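You operate a simulated robot arm through the tools that you are given. There is no shell and no other tool.

You run a simulated two-armed robot. Do the job below in one go: nothing can be reset, and whatever is moved stays where it is left.

Task
Top up the brine in the purple big jar to about its line.
Fine: lid on the yellow mat meanwhile, pour from the blue jug; jug and lid back after. Set down upright: blue jug.

Only the result counts: the job must be done as asked and must still hold three seconds after the hand-in. Knocking over, shifting, dropping, spilling or breaking anything else fails it. A push-on lid holds only when it is set on centred and level and pressed home; a screw cap is set on level and turned clockwise until tight.

Robot
Two 7-joint arms with two-finger grippers on one trunk that stands fixed in place. Base frame: the origin is at the foot of the trunk, x ahead of it, y to its left, z up; the work surface is at about z = 900. Units: mm, degrees, N and s.
The left shoulder is at [52, 216, 1377], the right one opposite. With the tool pointing down near the work surface each hand reaches from about 140 to 820 mm from the base axis, measured 20 degrees to its own side. Payload 3.43 kg a hand.
The tool frame of a hand sits at the grasp point between the pads (the TCP): z along the fingers, y along the line on which they close. The tips reach 20 mm beyond it. The gripper opens to 124 mm; its body begins 93 mm behind the TCP.
Orientation is that of the tool frame in the base frame, as [roll, pitch, yaw] about the fixed x, y, z axes, in that order (R = Rz(yaw) Ry(pitch) Rx(roll)). With the fingers straight down and closing along the base's y, the tool's x points along the base's -x, its y along +y and its z along -z.

Tools
- The arms move only by the tool step_arm. It takes "left_targets", "right_targets" or both (then of equal length, played together; a hand with none holds still); each is a list of rows, each a list of 7 numbers: the shift along the tool's x, y, z in mm, then the turn, a rotation vector about the tool's x, y, z in degrees, then the finger opening in mm, from 0 to 124. In form: [[x, y, z, wx, wy, wz, hand], ...]. A call has 1 to 20 rows; each row is the pose to reach, as a shift and turn from the pose commanded when the call began, along the tool's axes at that moment. Rows are played at 5 a second. More than 50 mm and 8.6 degrees between two rows, or a gripper value outside its range, and nothing of the call is played. Where a pose cannot be reached the arm comes as near as it can. A force on the tool above 40 N (or 10 N above the force at the start of the call, whichever is more), or a blocked arm, ends the call early, and 0.2 s more pass. Each finger travels about 72 mm/s and halts on what it meets, pressing with about 32 N; the grip force reading is that of the motor and also rises with nothing between the fingers. The clock runs only during rows and for 0.2 s after the last one: add rows that repeat a pose to give the fingers time. The reply holds the time, the measured pose of the TCP, the force on the tool along the base axes, the opening and the grip force, in the units named above and with some noise, with the torque about the TCP (base axes, N m) and any sound that the robot's microphone picked up, and new pictures: "show" is both (left out), scene, wrist or none (wrist: the cameras of the hands that moved).
- Cameras (640 x 400 px; columns grow to the right, rows downward): "scene" is now at [151.1, -49.5, 1544.7]; the picture's right is [-0.57, -0.82, 0.00], its down [-0.52, 0.36, -0.77] and it looks along [0.64, -0.44, -0.63] (base axes); focal length 336 px, centre (320, 200). "left" rides on the left gripper at [82, -14, -140] in its tool frame; the picture's right is [0.17, 0.99, 0.00], its down [-0.83, 0.14, -0.54] and it looks along [-0.53, 0.09, 0.84] (tool axes); focal length 243 px, centre (320, 200). "right" rides on the right gripper at [82, 14, -140] in its tool frame; the picture's right is [-0.17, 0.99, 0.00], its down [-0.83, -0.14, -0.54] and it looks along [-0.53, -0.09, 0.84] (tool axes); focal length 243 px, centre (320, 200). There is no depth. A picture from a camera that has moved, and an enlarged one, comes with that camera's place and axes in the base frame and with its lens.
- raise_lower(by): moves the trunk up (or, below 0, down) by that many mm; the arms and the scene camera ride with it, the base frame stays. It gives what a move gives, with no picture.
- pan_tilt(pan, tilt): turns the head with the scene camera to pan (to the left, within 80 degrees either way) and tilt (down, from -29 to 69), counted from straight ahead of the robot (the tilt from the chest, where the trunk bows). It gives what a move gives, and a new picture of the scene camera.
- zoom(camera, box): a new picture of the part [left, top, right, bottom] of that camera's present view, enlarged. It takes no simulated time.
- hand_in(): hands the job in; it is judged then, once.

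Nothing tells you positions but the pictures and the camera data. Unless the task says otherwise, let go and move clear before handing in.

The tools are called as a command line: name --argument value ..., lists and objects as JSON in quotes. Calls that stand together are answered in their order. step_arm: Moves the arms, as the interface text tells. Its arguments: {"type":"object","properties":{"left_targets":{"type":"array"},"right_targets":{"type":"array"},"show":{"type":"string","enum":["both","scene","wrist","none"]}},"required":[]} The other tools are called the same way: raise_lower (by) moves the trunk up or down; pan_tilt (pan, tilt) turns the head that bears the scene camera; zoom (camera, box) takes an enlarged picture of a part of a camera's view; hand_in () hands the job in.

At the start:

```text
t: 0.0
left_eef_pos: [348.2, -68.2, 1320.0]
left_tcp_rot: [180.0, -0.1, -179.9]
left_contact_force: [-0.2, -0.1, -0.5]
left_torque: [0.0, 0.03, 0.02]
left_opening: 124.2
left_grasp_force: 0.2
right_eef_pos: [389.6, -565.9, 1320.1]
right_tcp_rot: [179.9, 0.0, -179.9]
right_contact_force: [1.0, -0.3, 0.1]
right_torque: [0.0, -0.02, 0.0]
right_opening: 123.9
right_grasp_force: 0.1
trunk travel left (down, up): [-525.0, 66.0]
head pan, tilt (commanded): [-34.6, 39.2]
```

scene: 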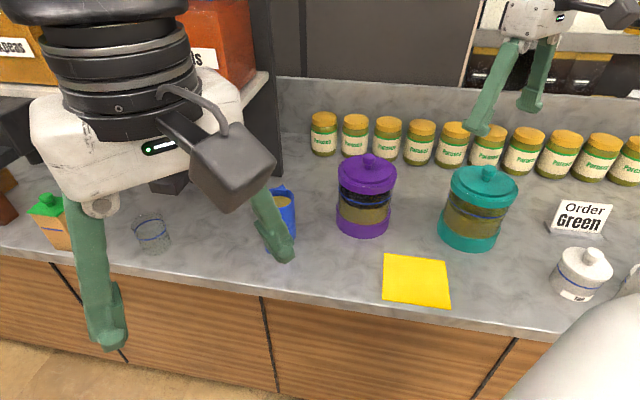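
right: 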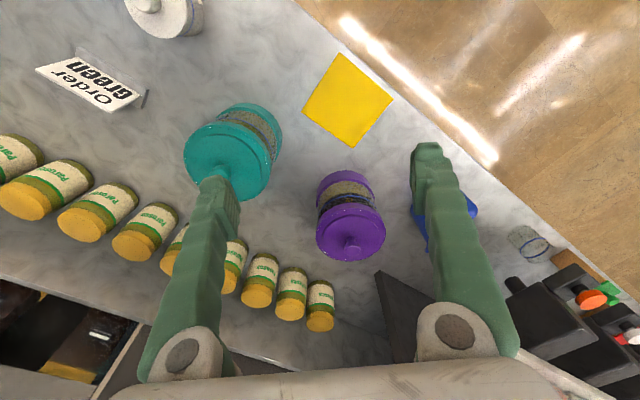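
left: 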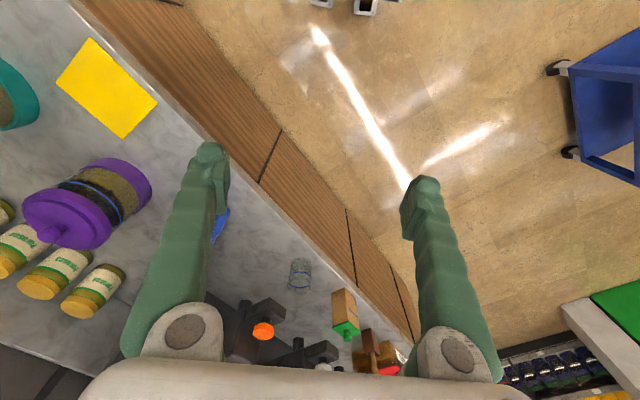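

The purple jar stands mid-counter with the blue jug to its left, partly hidden by the left hand, and the yellow mat is in front and to the right of it. I'll look closer before moving anything.

zoom --camera "scene" --box '[220, 130, 480, 310]'

zoom --camera "right" --box '[240, 130, 600, 350]'

zoom --camera "left" --box '[0, 30, 320, 330]'

```text
2.22 times, centred on (350, 220) of scene
camera zoom: at [151.1, -49.5, 1544.7], right [-0.57, -0.82, 0.0], down [-0.52, 0.36, -0.77], along [0.64, -0.44, -0.63], focal length 746 px, centre (253, 156)
```

zoom: 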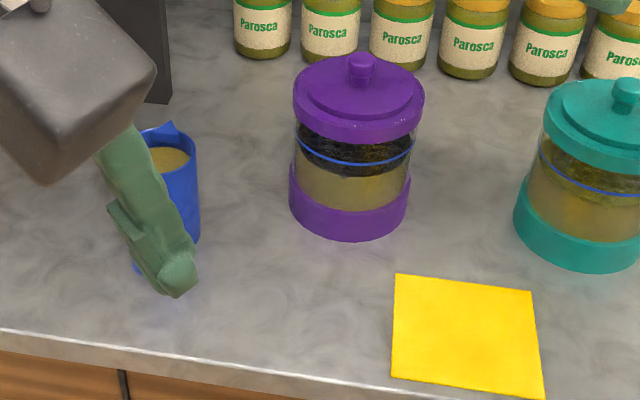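

```text
1.78 times, centred on (420, 240) of right
camera zoom: at [308.0, -552.3, 1459.0], right [0.17, 0.99, 0.0], down [0.83, -0.14, 0.54], along [0.53, -0.09, -0.84], focal length 431 px, centre (142, 129)
```

zoom: 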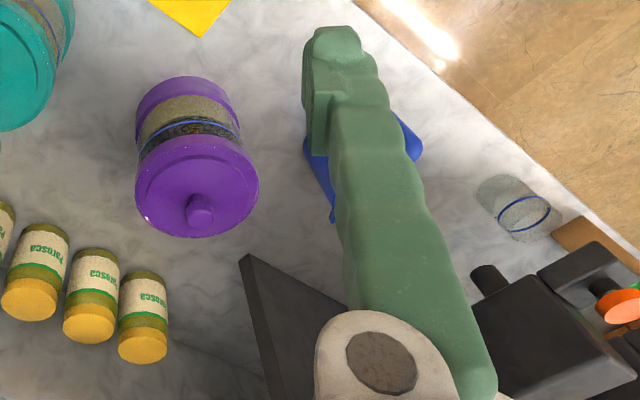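

```text
1.33 times, centred on (160, 180) of left
camera zoom: at [267.3, -81.2, 1459.3], right [-0.17, 0.99, 0.0], down [0.83, 0.14, 0.54], along [0.53, 0.09, -0.84], focal length 324 px, centre (533, 227)
```

zoom: 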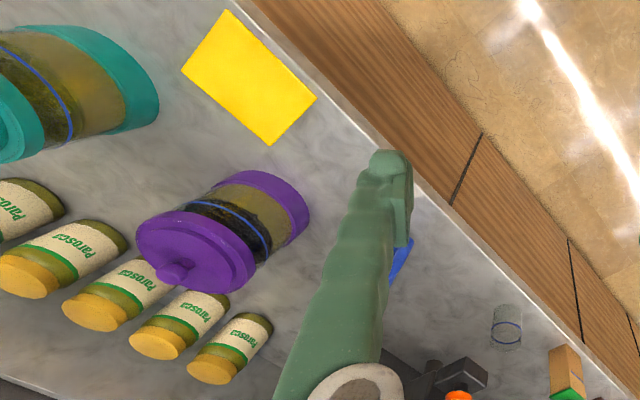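

I put the purple jar at about (652, -550), the mat at (428, -513) and the jug near (700, -310), partly hidden behind the left finger. I'll move the left hand out to the left to clear the view.

step_arm --left_targets '[[0, 45, 0, 0, 0, 0, 124], [0, 90, 0, 0, 0, 0, 124], [0, 135, 0, 0, 0, 0, 124], [0, 180, 0, 0, 0, 0, 124], [0, 225, 0, 0, 0, 0, 124], [0, 270, 0, 0, 0, 0, 124], [0, 315, 0, 0, 0, 0, 124], [0, 345, 0, 0, 0, 0, 124]]' --show "both"

```text
t: 1.8
left_eef_pos: [317.4, 250.8, 1303.9]
left_tcp_rot: [-179.9, 0.1, -179.9]
left_contact_force: [-1.0, 0.0, 0.3]
left_torque: [-0.03, -0.02, 0.02]
left_opening: 124.0
left_grasp_force: 0.0
left hand out of reach, approached as far as the arm can: row 7, 8
right_eef_pos: [389.9, -564.1, 1321.0]
right_tcp_rot: [180.0, 0.1, -179.9]
right_contact_force: [-0.9, -1.1, 0.9]
right_torque: [0.02, -0.02, 0.0]
right_opening: 124.0
right_grasp_force: 0.0
trunk travel left (down, up): [-525.0, 66.0]
head pan, tilt (commanded): [-34.6, 39.2]
camera scene: at [150.6, -48.8, 1544.8], right [-0.57, -0.82, 0.0], down [-0.52, 0.36, -0.78], along [0.64, -0.44, -0.63], focal length 336 px, centre (320, 200)
camera left: at [236.4, 238.3, 1441.8], right [-0.17, 0.99, 0.0], down [0.83, 0.14, 0.54], along [0.53, 0.09, -0.84], focal length 243 px, centre (320, 200)
```

scene: 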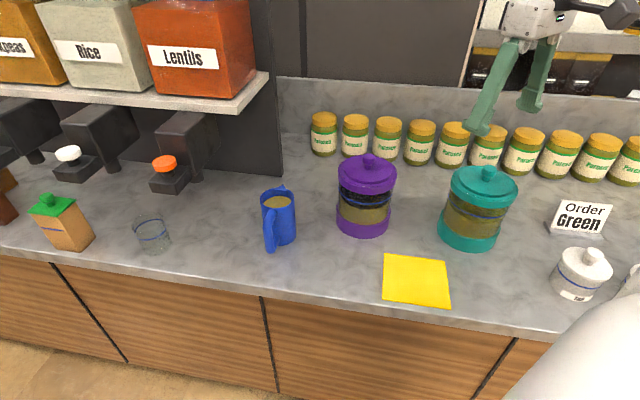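
left: 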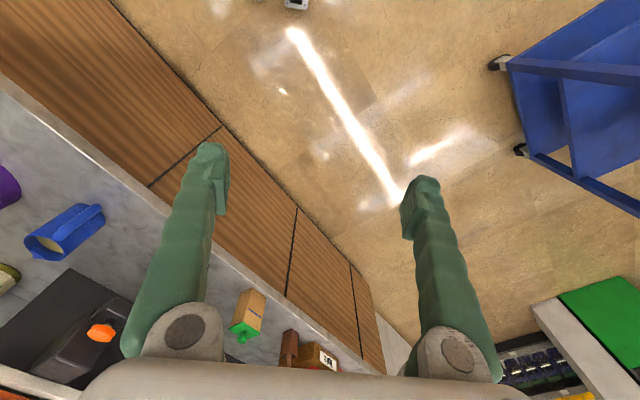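

zoom --camera "scene" --box '[240, 150, 336, 270]'

zoom --camera "scene" --box '[300, 145, 440, 245]'

zoom --camera "right" --box '[380, 120, 500, 300]'

zoom --camera "left" --box '[0, 160, 130, 290]'

zoom --camera "scene" --box '[360, 220, 480, 320]'

```text
3.33 times, centred on (288, 210) of scene
camera zoom: at [150.6, -48.8, 1544.8], right [-0.57, -0.82, 0.0], down [-0.52, 0.36, -0.78], along [0.64, -0.44, -0.63], focal length 1119 px, centre (427, 167)
```

zoom: 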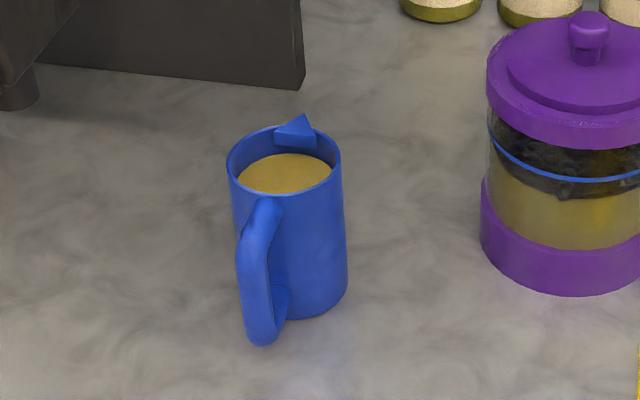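

```text
4.00 times, centred on (370, 195) of scene
camera zoom: at [150.6, -48.8, 1544.8], right [-0.57, -0.82, 0.0], down [-0.52, 0.36, -0.78], along [0.64, -0.44, -0.63], focal length 1342 px, centre (120, 220)
```

zoom: 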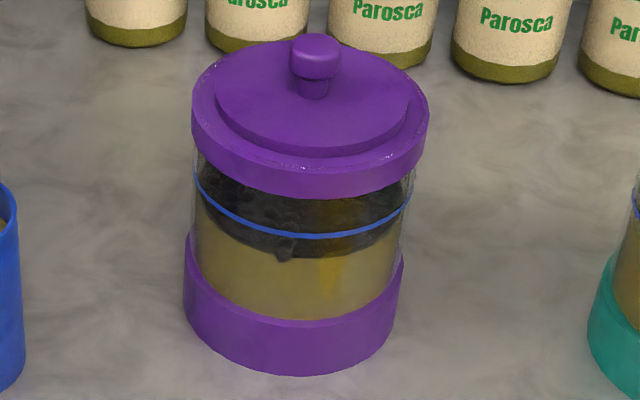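

```text
2.22 times, centred on (440, 210) of right
camera zoom: at [307.5, -551.5, 1459.4], right [0.17, 0.99, 0.0], down [0.83, -0.14, 0.54], along [0.53, -0.09, -0.84], focal length 539 px, centre (53, 178)
```

zoom: 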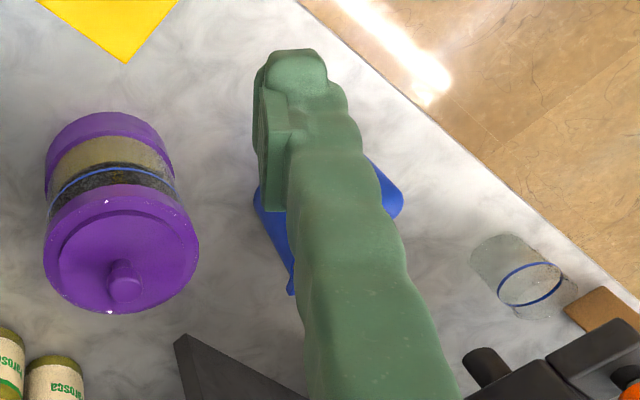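

```text
3.08 times, centred on (65, 225) of left
camera zoom: at [236.4, 238.3, 1441.8], right [-0.17, 0.99, 0.0], down [0.83, 0.14, 0.54], along [0.53, 0.09, -0.84], focal length 746 px, centre (1105, 123)
```

zoom: 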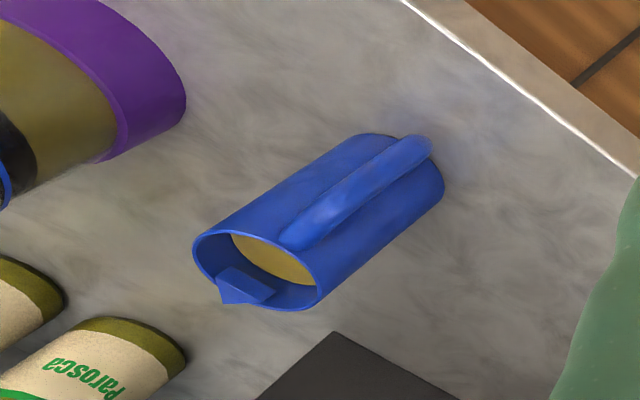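

```text
4.00 times, centred on (420, 270) of scene
camera zoom: at [150.6, -48.8, 1544.8], right [-0.57, -0.82, 0.0], down [-0.52, 0.36, -0.78], along [0.64, -0.44, -0.63], focal length 1342 px, centre (-80, -80)
```

zoom: 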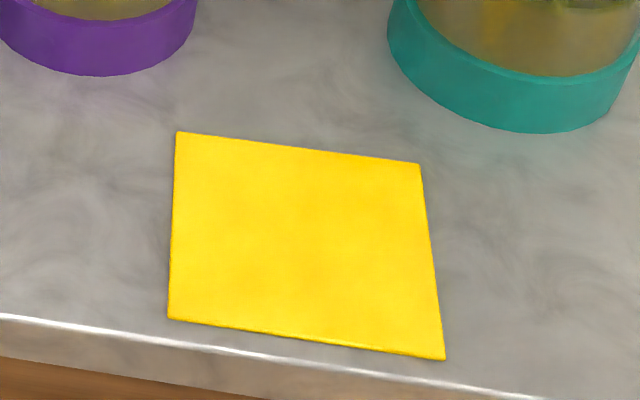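

The left hand is now clear. The jug is at about (736, -323) with its rim near z=1030, its spout pointing at about -45° and its handle toward me. The purple jar is at about (659, -548) and its knob top is near z=1105. I'll bring the right hand above the knob for a closer look.

step_arm --right_targets '[[-45, 3, 10, 0, 0, 0, 110], [-90, 6, 20, 0, 0, 0, 100], [-135, 9, 30, 0, 0, 0, 90], [-180, 12, 45, 0, 0, 0, 80], [-225, 15, 60, 0, 0, 0, 70], [-265, 17, 80, 0, 0, 0, 70], [-265, 17, 80, 0, 0, 0, 70]]' --show "both"

```text
t: 3.4
left_eef_pos: [316.3, 251.7, 1303.0]
left_tcp_rot: [179.9, 0.1, -179.9]
left_contact_force: [0.9, 0.6, -0.3]
left_torque: [-0.03, -0.02, -0.01]
left_opening: 123.9
left_grasp_force: 0.1
right_eef_pos: [625.0, -545.1, 1236.3]
right_tcp_rot: [-180.0, 0.2, -179.9]
right_contact_force: [-0.1, 0.5, 0.0]
right_torque: [-0.02, -0.02, 0.02]
right_opening: 69.8
right_grasp_force: 0.2
right hand out of reach, approached as far as the arm can: row 6, 7
trunk travel left (down, up): [-525.0, 66.0]
head pan, tilt (commanded): [-34.6, 39.2]
camera scene: at [149.6, -48.5, 1545.0], right [-0.57, -0.82, 0.0], down [-0.52, 0.36, -0.78], along [0.64, -0.44, -0.63], focal length 336 px, centre (320, 200)
camera right: at [543.2, -533.3, 1374.5], right [0.17, 0.99, 0.0], down [0.83, -0.14, 0.54], along [0.54, -0.09, -0.84], focal length 243 px, centre (320, 200)
```

scene: 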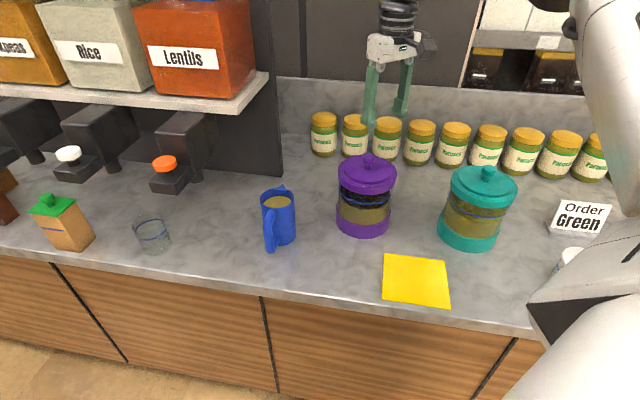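
right: 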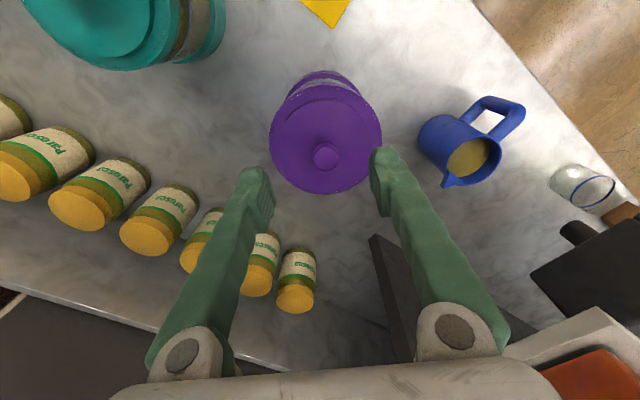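

The hand stopped at x=625 because it can't reach further at this height with the fingers down. The lower end of its range reaches further out, so I'll descend a little while moving forward and watch.

step_arm --right_targets '[[-8, -1, 20, 0, 0, 0, 60], [-16, -2, 45, 0, 0, 0, 60], [-25, -2, 70, 0, 0, 0, 60], [-34, -2, 90, 0, 0, 0, 60], [-34, -2, 90, 0, 0, 0, 60]]' --show "both"

```text
t: 4.6
left_eef_pos: [317.3, 251.5, 1302.4]
left_tcp_rot: [180.0, 0.1, -179.9]
left_contact_force: [0.0, 0.3, 0.8]
left_torque: [0.02, 0.01, -0.02]
left_opening: 124.2
left_grasp_force: 0.1
right_eef_pos: [656.3, -546.8, 1143.5]
right_tcp_rot: [-180.0, 0.3, -180.0]
right_contact_force: [0.0, 0.5, 0.1]
right_torque: [0.0, -0.01, -0.03]
right_opening: 59.9
right_grasp_force: 0.1
right hand out of reach, approached as far as the arm can: row 3, 4, 5
trunk travel left (down, up): [-525.0, 66.0]
head pan, tilt (commanded): [-34.6, 39.2]
camera scene: at [151.0, -48.9, 1544.8], right [-0.57, -0.82, 0.0], down [-0.52, 0.36, -0.78], along [0.64, -0.44, -0.63], focal length 336 px, centre (320, 200)
camera right: at [573.6, -533.3, 1281.7], right [0.17, 0.99, 0.0], down [0.83, -0.14, 0.54], along [0.54, -0.09, -0.84], focal length 243 px, centre (320, 200)
```

scene: 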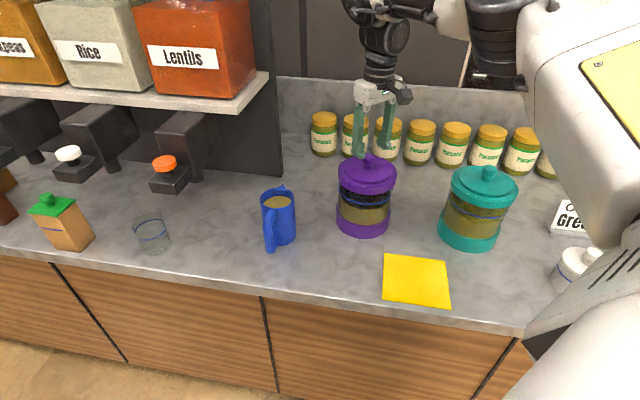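
right: 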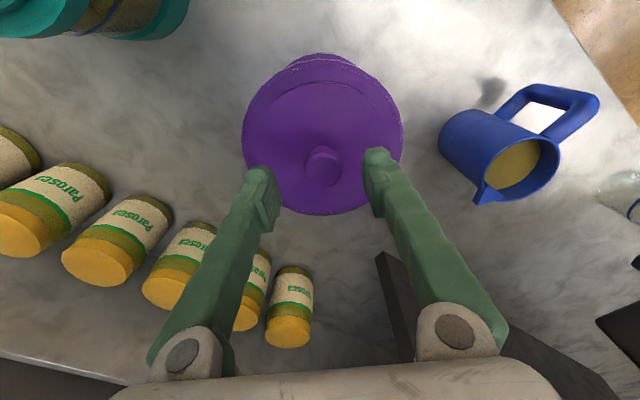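

zoom --camera "right" --box '[230, 40, 420, 230]'

zoom --camera "scene" --box '[320, 90, 420, 240]'

```text
2.11 times, centred on (325, 135) of right
camera zoom: at [573.6, -533.3, 1281.7], right [0.17, 0.99, 0.0], down [0.83, -0.14, 0.54], along [0.54, -0.09, -0.84], focal length 511 px, centre (310, 337)
```

zoom: 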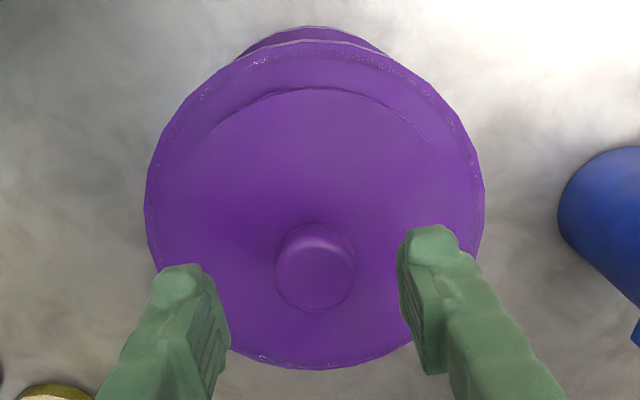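

```text
2.67 times, centred on (370, 165) of scene
camera zoom: at [151.0, -48.9, 1544.8], right [-0.57, -0.82, 0.0], down [-0.52, 0.36, -0.78], along [0.64, -0.44, -0.63], focal length 895 px, centre (187, 293)
```

zoom: 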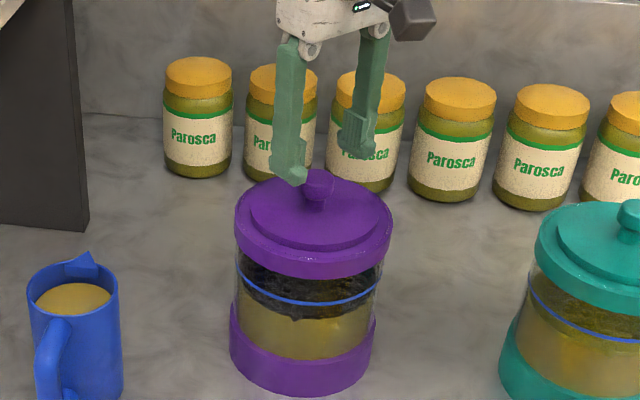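

The knob is at about (654, -545) with its top near z=1107, standing on a lid top near z=1073, and the hand is almost centred over it. I'll raise the trunk to get more reach with the fingers down.

raise_lower --by 60

```text
t: 5.6
left_eef_pos: [289.7, 248.2, 1412.9]
left_tcp_rot: [-180.0, 10.4, -179.9]
left_contact_force: [0.2, 0.7, 0.0]
left_torque: [0.01, 0.06, -0.03]
left_opening: 124.1
left_grasp_force: 0.1
right_eef_pos: [648.1, -547.3, 1322.2]
right_tcp_rot: [179.9, 11.2, -180.0]
right_contact_force: [0.4, 0.0, -1.3]
right_torque: [0.0, 0.0, 0.0]
right_opening: 59.8
right_grasp_force: 0.0
trunk travel left (down, up): [-585.0, 6.0]
head pan, tilt (commanded): [-34.6, 39.2]
```

Raising the trunk also unbows it: the hand tilted 11° and rose 179 mm, which doesn't help. I'll go back to the earlier trunk height.

raise_lower --by -60

```text
t: 6.6
left_eef_pos: [289.2, 249.1, 1351.9]
left_tcp_rot: [180.0, 9.8, -179.8]
left_contact_force: [0.0, 0.5, -0.3]
left_torque: [0.02, -0.06, 0.0]
left_opening: 123.9
left_grasp_force: 0.1
right_eef_pos: [643.7, -545.9, 1269.4]
right_tcp_rot: [-179.9, 11.5, 180.0]
right_contact_force: [-0.4, 0.3, 0.7]
right_torque: [0.02, -0.05, -0.01]
right_opening: 59.8
right_grasp_force: 0.1
trunk travel left (down, up): [-525.0, 66.0]
head pan, tilt (commanded): [-34.6, 39.2]
```

zoom --camera "scene" --box '[0, 0, 640, 400]'

zoom --camera "right" --box '[0, 0, 640, 400]'

```text
1.00 times, centred on (320, 200) of scene (not enlarged: the box is as wide or as high as the picture)
camera zoom: at [148.2, -49.0, 1545.2], right [-0.57, -0.82, 0.0], down [-0.52, 0.36, -0.78], along [0.64, -0.44, -0.63], focal length 336 px, centre (320, 200)
```

zoom: 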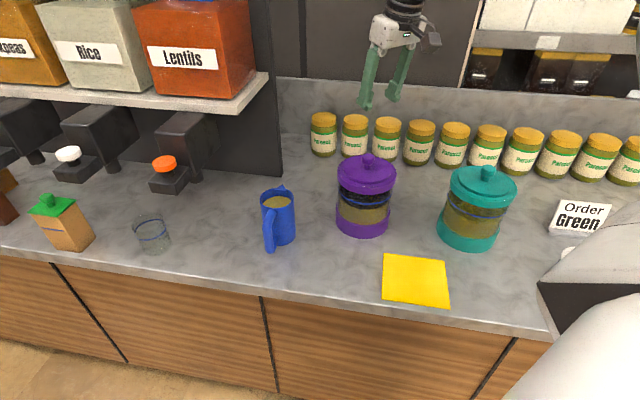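

```text
1.00 times, centred on (320, 200) of right (not enlarged: the box is as wide or as high as the picture)
camera zoom: at [536.7, -533.2, 1388.3], right [0.16, 0.99, 0.03], down [0.71, -0.14, 0.69], along [0.69, -0.09, -0.72], focal length 243 px, centre (320, 200)
```

zoom: 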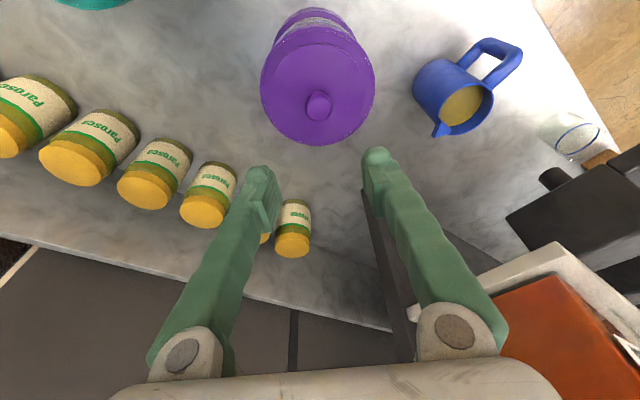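

step_arm --right_targets '[[0, 0, 0, 0, 0, 0, 60], [0, 0, 0, 0, 0, 0, 60]]' --left_targets '[[0, 0, 0, 0, 0, 0, 124], [0, 0, 0, 0, 0, 0, 124]]' --show "none"

```text
t: 7.2
left_eef_pos: [289.7, 248.2, 1350.6]
left_tcp_rot: [-180.0, 9.6, -179.8]
left_contact_force: [-0.2, 1.0, 0.5]
left_torque: [0.02, -0.03, 0.0]
left_opening: 124.2
left_grasp_force: 0.0
right_eef_pos: [645.4, -547.3, 1267.0]
right_tcp_rot: [-180.0, 11.4, -179.9]
right_contact_force: [-0.4, -0.1, -0.7]
right_torque: [0.02, 0.01, 0.02]
right_opening: 60.0
right_grasp_force: 0.0
trunk travel left (down, up): [-525.0, 66.0]
head pan, tilt (commanded): [-34.6, 39.2]
```

The trunk height is back, but the hand kept the tilt. I'll level the right hand again and come back over the knob.

step_arm --right_targets '[[4, 0.5, 30, 0, 2.9, 0, 60], [8, 1, 60, 0, 5.7, 0, 60], [12, 1.5, 90, 0, 8.6, 0, 60], [15.3, 2, 121, 0, 11.4, 0, 60], [15.3, 2, 121, 0, 11.4, 0, 60]]' --show "both"

```text
t: 8.4
left_eef_pos: [289.0, 248.3, 1350.7]
left_tcp_rot: [-179.9, 9.7, -179.8]
left_contact_force: [-1.5, 0.4, -1.0]
left_torque: [-0.03, -0.03, 0.01]
left_opening: 124.1
left_grasp_force: 0.1
right_eef_pos: [653.2, -543.4, 1146.1]
right_tcp_rot: [179.9, 0.1, -180.0]
right_contact_force: [0.8, -0.8, -1.1]
right_torque: [-0.05, -0.02, -0.02]
right_opening: 59.8
right_grasp_force: 0.0
right hand out of reach, approached as far as the arm can: row 4
trunk travel left (down, up): [-525.0, 66.0]
head pan, tilt (commanded): [-34.6, 39.2]
camera scene: at [149.7, -49.2, 1545.0], right [-0.57, -0.82, 0.0], down [-0.52, 0.36, -0.78], along [0.64, -0.44, -0.63], focal length 336 px, centre (320, 200)
camera right: at [571.8, -530.2, 1284.3], right [0.17, 0.99, 0.0], down [0.83, -0.14, 0.54], along [0.53, -0.09, -0.84], focal length 243 px, centre (320, 200)
```

scene: 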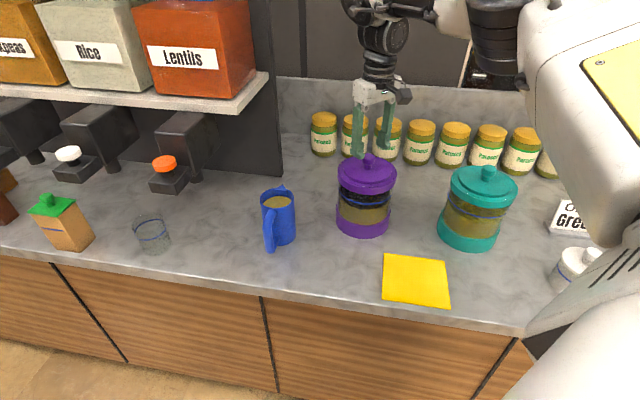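
right: 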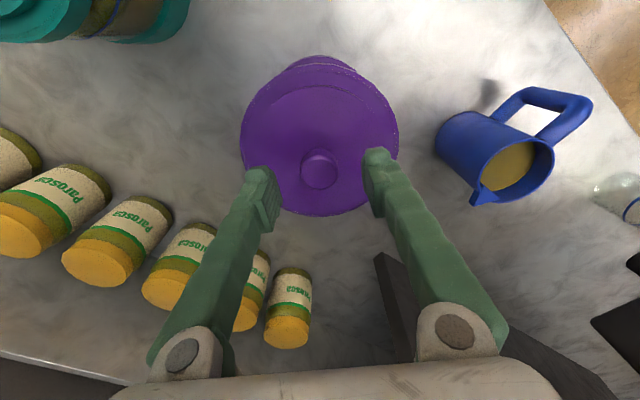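

zoom --camera "right" --box '[250, 110, 390, 220]'

zoom --camera "scene" --box '[330, 100, 410, 210]'

```text
3.64 times, centred on (320, 165) of right
camera zoom: at [571.8, -530.2, 1284.3], right [0.17, 0.99, 0.0], down [0.83, -0.14, 0.54], along [0.53, -0.09, -0.84], focal length 882 px, centre (320, 327)
```

zoom: 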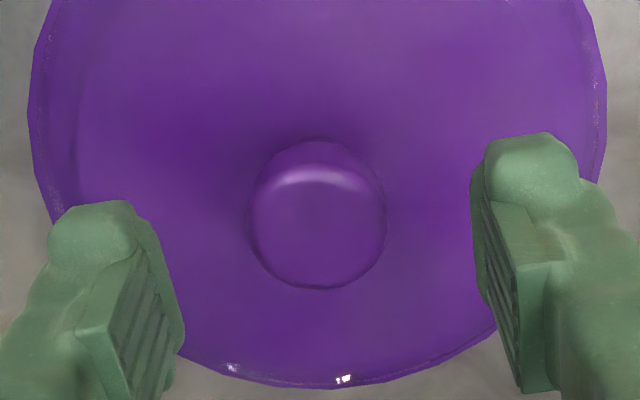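

```text
3.64 times, centred on (370, 155) of scene
camera zoom: at [149.7, -49.2, 1545.0], right [-0.57, -0.82, 0.0], down [-0.52, 0.36, -0.78], along [0.64, -0.44, -0.63], focal length 1220 px, centre (138, 364)
```

zoom: 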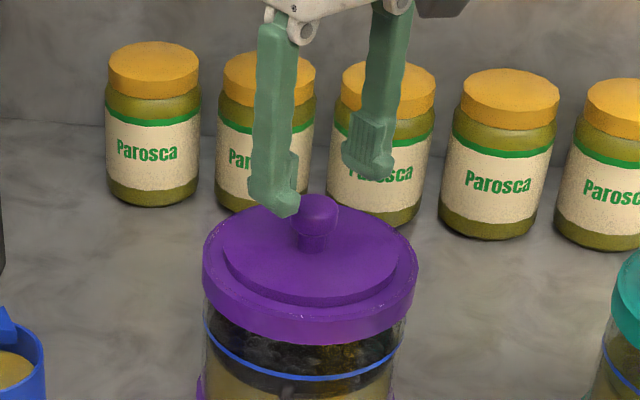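

The knob is centred between the fingers to within about 2 mm. I'll lower the hand around it with the fingers still open and check clearance before closing.

step_arm --right_targets '[[-1, -0.7, 15, 0, 0, 0, 60], [-2, -1.3, 30, 0, 0, 0, 60], [-2, -1.3, 42, 0, 0, 0, 60], [-2, -1.3, 48, 0, 0, 0, 60], [-2, -1.3, 48, 0, 0, 0, 60]]' --show "both"

zoom --camera "right" --box '[230, 110, 410, 260]'

zoom --camera "scene" --box '[330, 100, 410, 240]'

```text
t: 9.6
left_eef_pos: [291.1, 248.7, 1350.7]
left_tcp_rot: [180.0, 9.6, -179.8]
left_contact_force: [0.2, 0.2, 0.8]
left_torque: [-0.01, 0.01, 0.0]
left_opening: 124.2
left_grasp_force: 0.0
right_eef_pos: [658.4, -545.9, 1097.6]
right_tcp_rot: [179.9, -0.1, 180.0]
right_contact_force: [0.7, -0.9, 7.8]
right_torque: [-0.01, -0.01, 0.04]
right_opening: 60.1
right_grasp_force: 0.1
trunk travel left (down, up): [-525.0, 66.0]
head pan, tilt (commanded): [-34.6, 39.2]
camera scene: at [150.5, -49.1, 1544.9], right [-0.57, -0.82, 0.0], down [-0.52, 0.36, -0.78], along [0.64, -0.44, -0.63], focal length 336 px, centre (320, 200)
camera right: at [576.0, -532.1, 1236.6], right [0.17, 0.99, 0.0], down [0.83, -0.14, 0.54], along [0.53, -0.09, -0.84], focal length 243 px, centre (320, 200)
```

scene: 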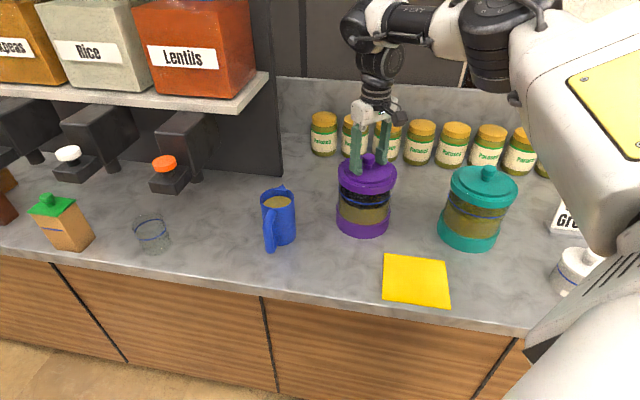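
right: 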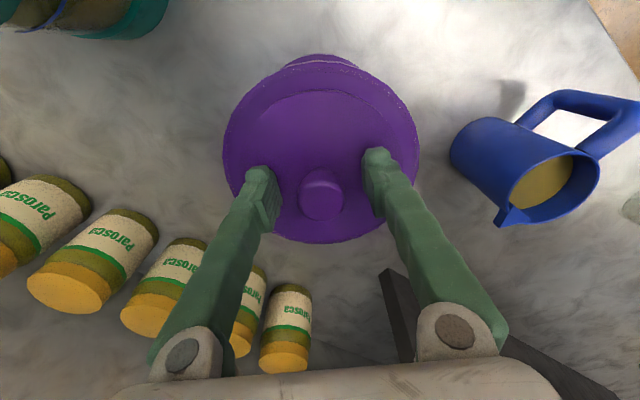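

```text
2.67 times, centred on (320, 185) of right
camera zoom: at [576.0, -532.1, 1236.6], right [0.17, 0.99, 0.0], down [0.83, -0.14, 0.54], along [0.53, -0.09, -0.84], focal length 647 px, centre (320, 240)
```

zoom: 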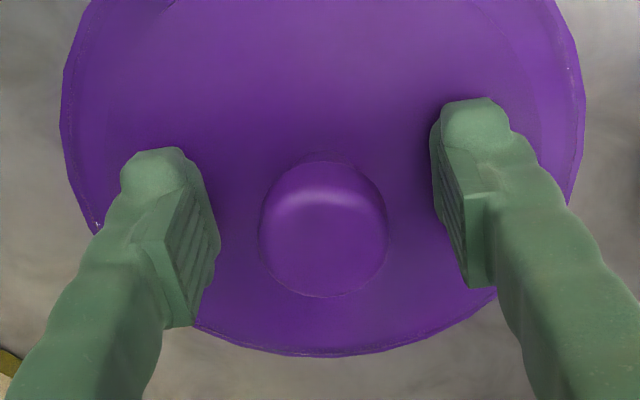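

```text
2.86 times, centred on (370, 170) of scene
camera zoom: at [150.5, -49.1, 1544.9], right [-0.57, -0.82, 0.0], down [-0.52, 0.36, -0.78], along [0.64, -0.44, -0.63], focal length 959 px, centre (177, 286)
```

zoom: 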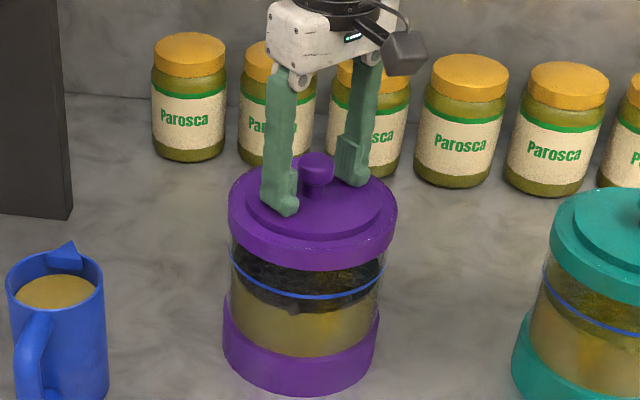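

The tips are lightly touching the lid top (7.8 N), which puts it at z≈1077, and the knob is centred. I'll lift 3 mm and close on the knob.

step_arm --right_targets '[[0, 0, -3, 0, 0, 0, 60], [0, 0, -3, 0, 0, 0, 40], [0, 0, -3, 0, 0, 0, 20], [0, 0, -3, 0, 0, 0, 0], [0, 0, -3, 0, 0, 0, 0], [0, 0, -3, 0, 0, 0, 0]]' --show "both"

zoom --camera "scene" --box '[330, 100, 410, 240]'

```text
t: 11.0
left_eef_pos: [291.6, 247.7, 1351.2]
left_tcp_rot: [180.0, 9.6, -179.8]
left_contact_force: [0.3, -1.0, 0.5]
left_torque: [0.0, -0.02, 0.03]
left_opening: 124.0
left_grasp_force: 0.0
right_eef_pos: [657.2, -545.9, 1099.5]
right_tcp_rot: [-180.0, -0.1, -179.9]
right_contact_force: [0.0, -0.9, -0.5]
right_torque: [0.0, -0.02, -0.03]
right_opening: 29.6
right_grasp_force: 32.1
trunk travel left (down, up): [-525.0, 66.0]
head pan, tilt (commanded): [-34.6, 39.2]
camera scene: at [151.2, -49.6, 1544.7], right [-0.57, -0.82, 0.0], down [-0.52, 0.36, -0.77], along [0.64, -0.44, -0.63], focal length 336 px, centre (320, 200)
camera right: at [576.4, -532.6, 1238.5], right [0.17, 0.99, 0.0], down [0.83, -0.14, 0.54], along [0.53, -0.09, -0.84], focal length 243 px, centre (320, 200)
```

scene: 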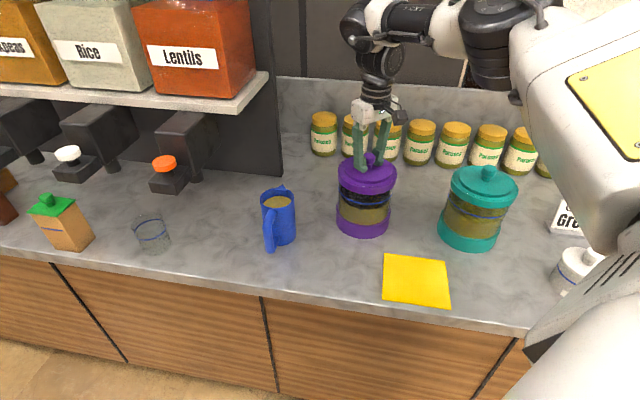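
right: 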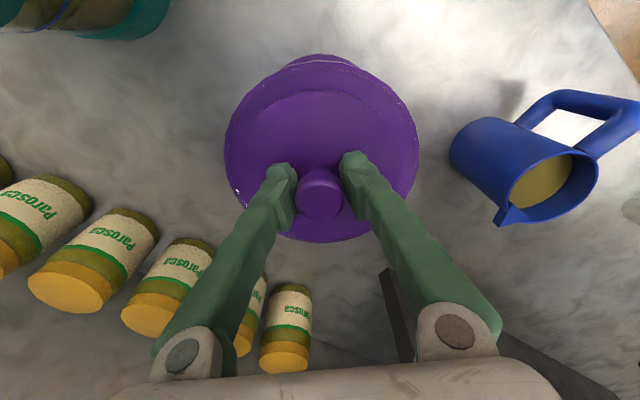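

```text
2.86 times, centred on (370, 170) of scene
camera zoom: at [151.2, -49.6, 1544.7], right [-0.57, -0.82, 0.0], down [-0.52, 0.36, -0.77], along [0.64, -0.44, -0.63], focal length 959 px, centre (177, 286)
```

zoom: 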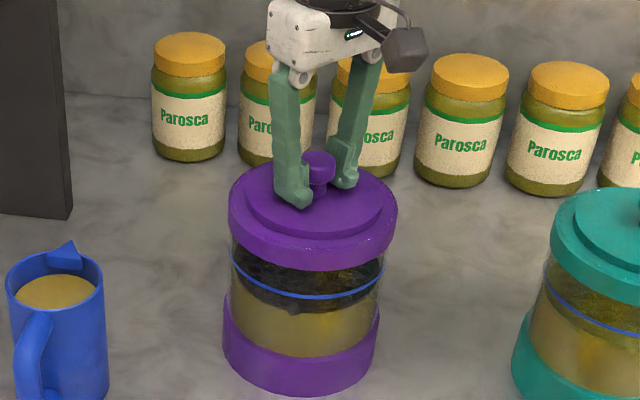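

The knob is gripped at 29.6 mm. I'll ease it up a few millimetres and read the force to learn what kind of lid it is.

step_arm --right_targets '[[0, 0, -1, 0, 0, 0, 0], [0, 0, -2, 0, 0, 0, 0], [0, 0, -3, 0, 0, 0, 0], [0, 0, -4, 0, 0, 0, 0]]' --show "scene"

zoom --camera "scene" --box '[330, 100, 410, 240]'

```text
t: 12.0
left_eef_pos: [292.1, 248.1, 1352.0]
left_tcp_rot: [180.0, 9.5, -179.8]
left_contact_force: [0.8, -0.4, -0.5]
left_torque: [0.02, 0.0, -0.01]
left_opening: 124.0
left_grasp_force: 0.0
right_eef_pos: [657.3, -546.9, 1103.8]
right_tcp_rot: [-179.9, -0.1, -180.0]
right_contact_force: [1.2, 0.3, -0.8]
right_torque: [0.02, 0.0, -0.02]
right_opening: 29.5
right_grasp_force: 31.7
trunk travel left (down, up): [-525.0, 66.0]
head pan, tilt (commanded): [-34.6, 39.2]
camera scene: at [151.0, -49.5, 1544.7], right [-0.57, -0.82, 0.0], down [-0.52, 0.36, -0.77], along [0.64, -0.44, -0.63], focal length 336 px, centre (320, 200)
```

scene: 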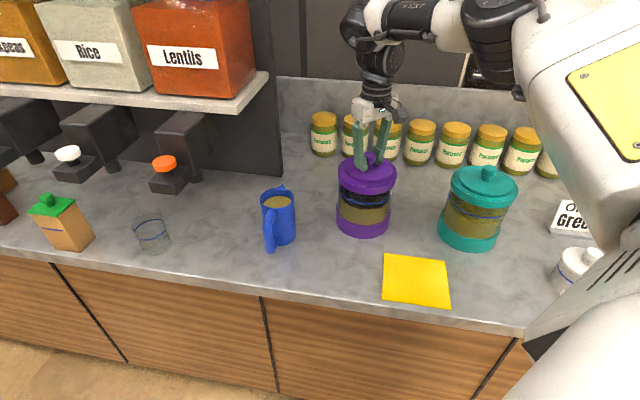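

```text
2.86 times, centred on (370, 170) of scene
camera zoom: at [151.0, -49.5, 1544.7], right [-0.57, -0.82, 0.0], down [-0.52, 0.36, -0.77], along [0.64, -0.44, -0.63], focal length 959 px, centre (177, 286)
```

zoom: 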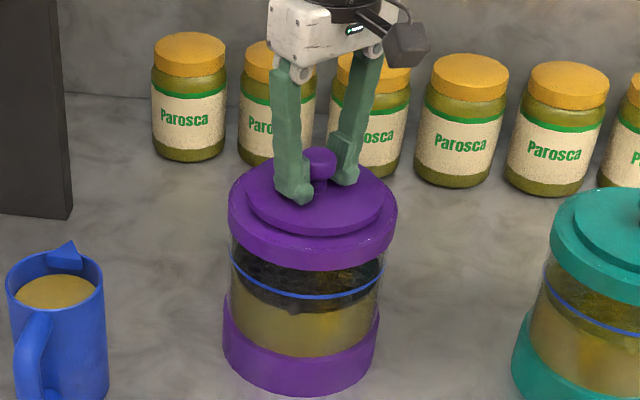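

step_arm --right_targets '[[0, 0, -4, 0, 0, 0, 0], [0, 0, -8, 0, 0, 0, 0], [0, 0, -12, 0, 0, 0, 0], [0, 0, -16, 0, 0, 0, 0]]' --show "scene"

zoom --camera "scene" --box '[330, 100, 410, 240]'

```text
t: 13.0
left_eef_pos: [291.3, 248.8, 1350.5]
left_tcp_rot: [-179.9, 9.6, -179.7]
left_contact_force: [0.3, 0.3, 0.1]
left_torque: [0.0, 0.0, -0.03]
left_opening: 124.2
left_grasp_force: 0.0
right_eef_pos: [657.5, -545.4, 1120.5]
right_tcp_rot: [179.9, -0.1, 180.0]
right_contact_force: [-0.1, -0.6, -0.6]
right_torque: [0.04, 0.01, 0.0]
right_opening: 29.7
right_grasp_force: 31.8
trunk travel left (down, up): [-525.0, 66.0]
head pan, tilt (commanded): [-34.6, 39.2]
camera scene: at [151.2, -49.5, 1544.7], right [-0.57, -0.82, 0.0], down [-0.52, 0.36, -0.77], along [0.64, -0.44, -0.63], focal length 336 px, centre (320, 200)
```

scene: 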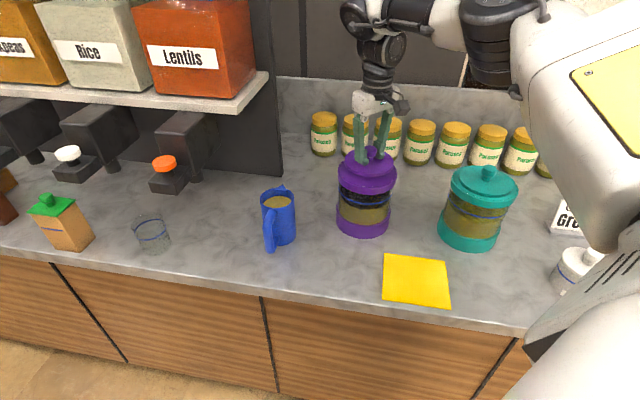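

```text
2.86 times, centred on (370, 170) of scene
camera zoom: at [151.2, -49.5, 1544.7], right [-0.57, -0.82, 0.0], down [-0.52, 0.36, -0.77], along [0.64, -0.44, -0.63], focal length 959 px, centre (177, 286)
```

zoom: 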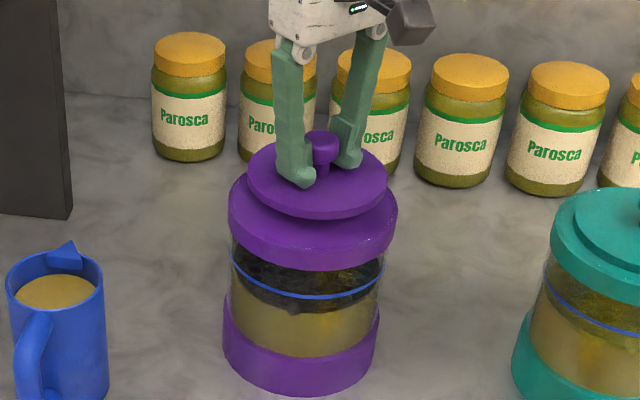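

The lid turns out to be just the inner disc with the knob. It lifts freely and the outer purple ring stays on the jar. I'll keep lifting straight up.

step_arm --right_targets '[[0, 0, -8, 0, 0, 0, 0], [0, 0, -16, 0, 0, 0, 0], [0, 0, -24, 0, 0, 0, 0], [0, 0, -32, 0, 0, 0, 0]]' --show "both"

zoom --camera "scene" --box '[330, 100, 410, 240]'

```text
t: 14.0
left_eef_pos: [291.3, 248.8, 1351.1]
left_tcp_rot: [-180.0, 9.7, -179.7]
left_contact_force: [0.6, 0.0, 0.4]
left_torque: [0.0, -0.01, -0.02]
left_opening: 124.0
left_grasp_force: 0.0
right_eef_pos: [654.1, -545.4, 1149.7]
right_tcp_rot: [179.9, 0.2, 180.0]
right_contact_force: [0.1, -0.4, -0.7]
right_torque: [-0.01, -0.01, -0.01]
right_opening: 29.9
right_grasp_force: 32.2
right hand out of reach, approached as far as the arm can: row 4
trunk travel left (down, up): [-525.0, 66.0]
head pan, tilt (commanded): [-34.6, 39.2]
camera scene: at [150.9, -49.4, 1544.8], right [-0.57, -0.82, 0.0], down [-0.52, 0.36, -0.78], along [0.64, -0.44, -0.63], focal length 336 px, centre (320, 200)
camera right: at [571.7, -532.2, 1289.6], right [0.17, 0.99, 0.0], down [0.83, -0.14, 0.54], along [0.53, -0.09, -0.84], focal length 243 px, centre (320, 200)
```

scene: 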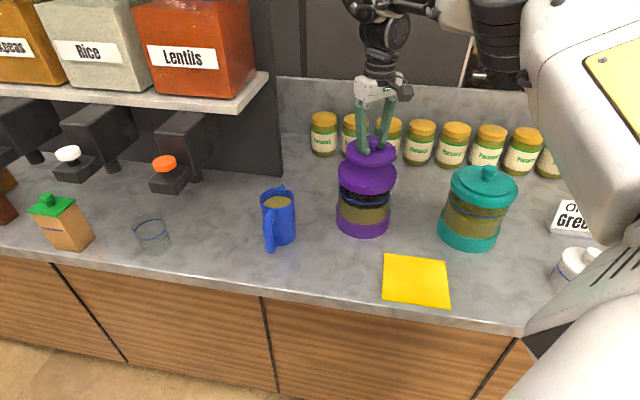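
right: 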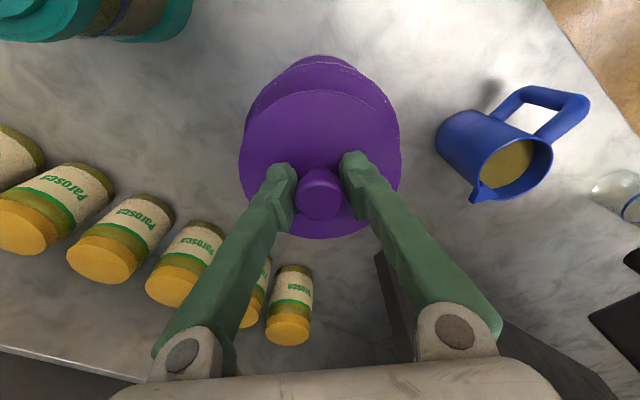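

```text
2.86 times, centred on (370, 170) of scene
camera zoom: at [150.9, -49.4, 1544.8], right [-0.57, -0.82, 0.0], down [-0.52, 0.36, -0.78], along [0.64, -0.44, -0.63], focal length 959 px, centre (177, 286)
```

zoom: 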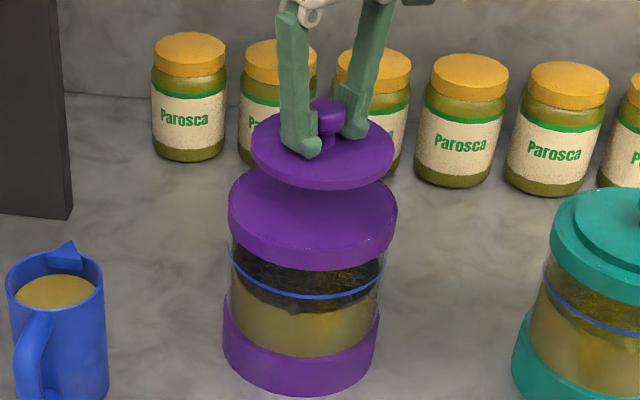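

The lid disc is fully clear of the jar. I'll carry it back toward the mat at this height, then look into the jar's opening.

step_arm --right_targets '[[20, 3, 0, 0, 0, 0, 0], [60, 9, 0, 0, 0, 0, 0], [105, 14, 0, 0, 0, 0, 0], [150, 20, 0, 0, 0, 0, 0], [190, 26, 0, 0, 0, 0, 0], [220, 30, 0, 0, 0, 0, 0], [220, 30, 0, 0, 0, 0, 0]]' --show "both"

zoom --camera "scene" --box '[320, 140, 460, 320]'

zoom --camera "right" --box '[200, 120, 460, 400]'

```text
t: 15.6
left_eef_pos: [291.6, 249.3, 1350.6]
left_tcp_rot: [-180.0, 9.7, -179.8]
left_contact_force: [0.8, -0.5, 0.1]
left_torque: [0.01, 0.01, 0.0]
left_opening: 124.2
left_grasp_force: 0.1
right_eef_pos: [435.0, -514.9, 1149.7]
right_tcp_rot: [180.0, -0.1, 179.8]
right_contact_force: [-0.2, -0.5, -0.6]
right_torque: [-0.01, 0.01, 0.0]
right_opening: 29.3
right_grasp_force: 32.4
trunk travel left (down, up): [-525.0, 66.0]
head pan, tilt (commanded): [-34.6, 39.2]
camera scene: at [151.8, -49.6, 1544.6], right [-0.57, -0.82, 0.0], down [-0.52, 0.36, -0.77], along [0.64, -0.44, -0.63], focal length 336 px, centre (320, 200)
camera right: at [354.2, -501.4, 1289.4], right [0.17, 0.99, 0.0], down [0.83, -0.14, 0.54], along [0.53, -0.09, -0.84], focal length 243 px, centre (320, 200)
```

scene: 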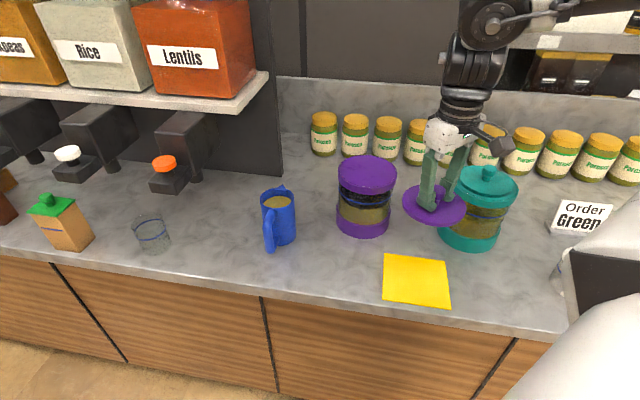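
right: 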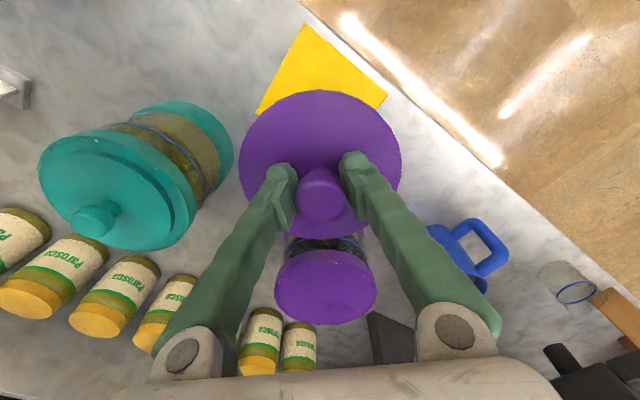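

```text
2.22 times, centred on (390, 230) of scene
camera zoom: at [151.8, -49.6, 1544.6], right [-0.57, -0.82, 0.0], down [-0.52, 0.36, -0.77], along [0.64, -0.44, -0.63], focal length 746 px, centre (164, 133)
```

zoom: 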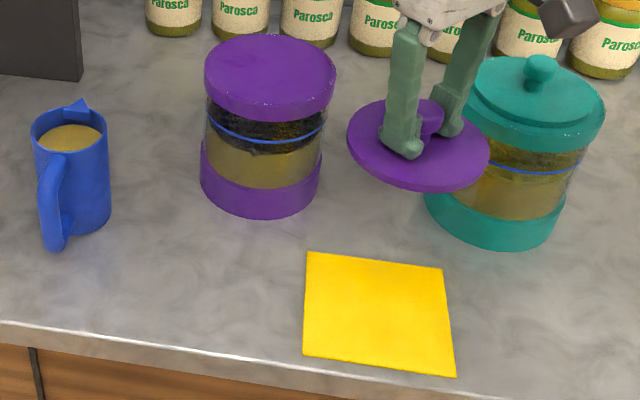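

```text
1.43 times, centred on (330, 260) of right
camera zoom: at [354.2, -501.4, 1289.4], right [0.17, 0.99, 0.0], down [0.83, -0.14, 0.54], along [0.53, -0.09, -0.84], focal length 347 px, centre (306, 114)
```

zoom: 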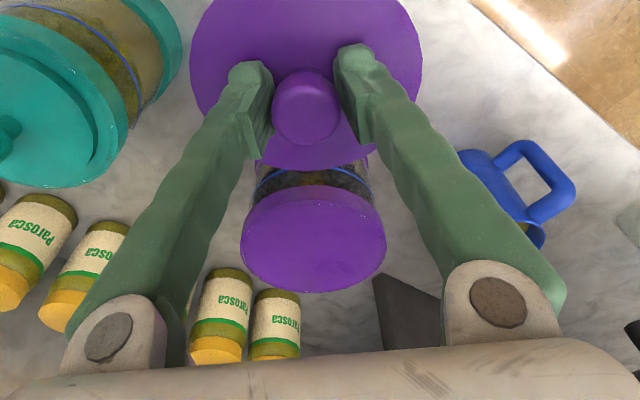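

The surface left on the jar looks solid, so I'll zoom in on the top of the jar before putting the disc down.

zoom --camera "scene" --box '[325, 145, 405, 195]'

zoom --camera "right" --box '[260, 220, 390, 340]'

zoom --camera "scene" --box '[395, 160, 525, 250]'

```text
8.00 times, centred on (365, 170) of scene
camera zoom: at [151.8, -49.6, 1544.6], right [-0.57, -0.82, 0.0], down [-0.52, 0.36, -0.77], along [0.64, -0.44, -0.63], focal length 2684 px, centre (-40, 440)
```

zoom: 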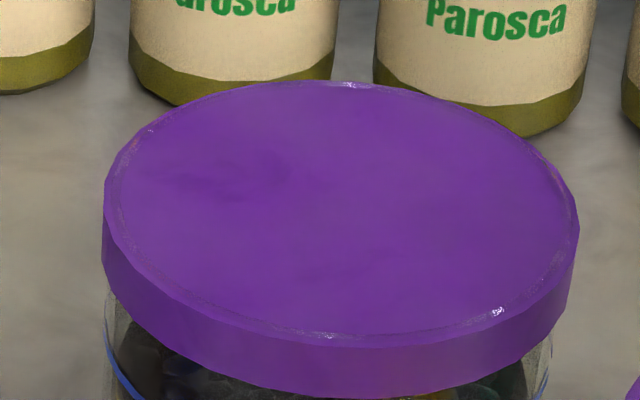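

```text
3.33 times, centred on (325, 280) of right
camera zoom: at [354.2, -501.4, 1289.4], right [0.17, 0.99, 0.0], down [0.83, -0.14, 0.54], along [0.53, -0.09, -0.84], focal length 809 px, centre (303, -67)
```

zoom: 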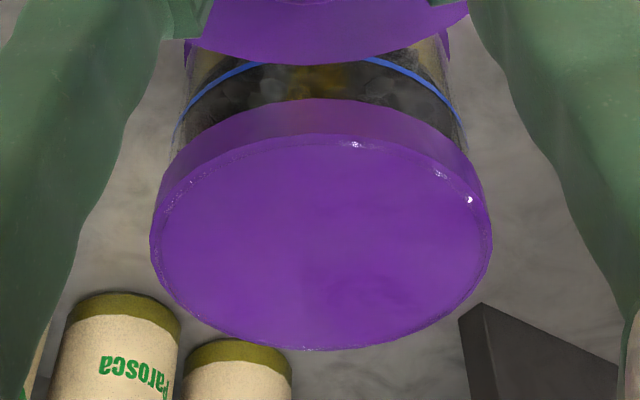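

```text
4.44 times, centred on (460, 205) of scene
camera zoom: at [151.8, -49.6, 1544.6], right [-0.57, -0.82, 0.0], down [-0.52, 0.36, -0.77], along [0.64, -0.44, -0.63], focal length 1491 px, centre (-302, 178)
```

zoom: 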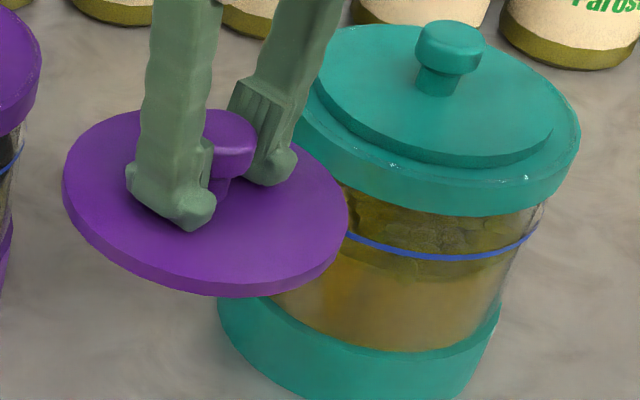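

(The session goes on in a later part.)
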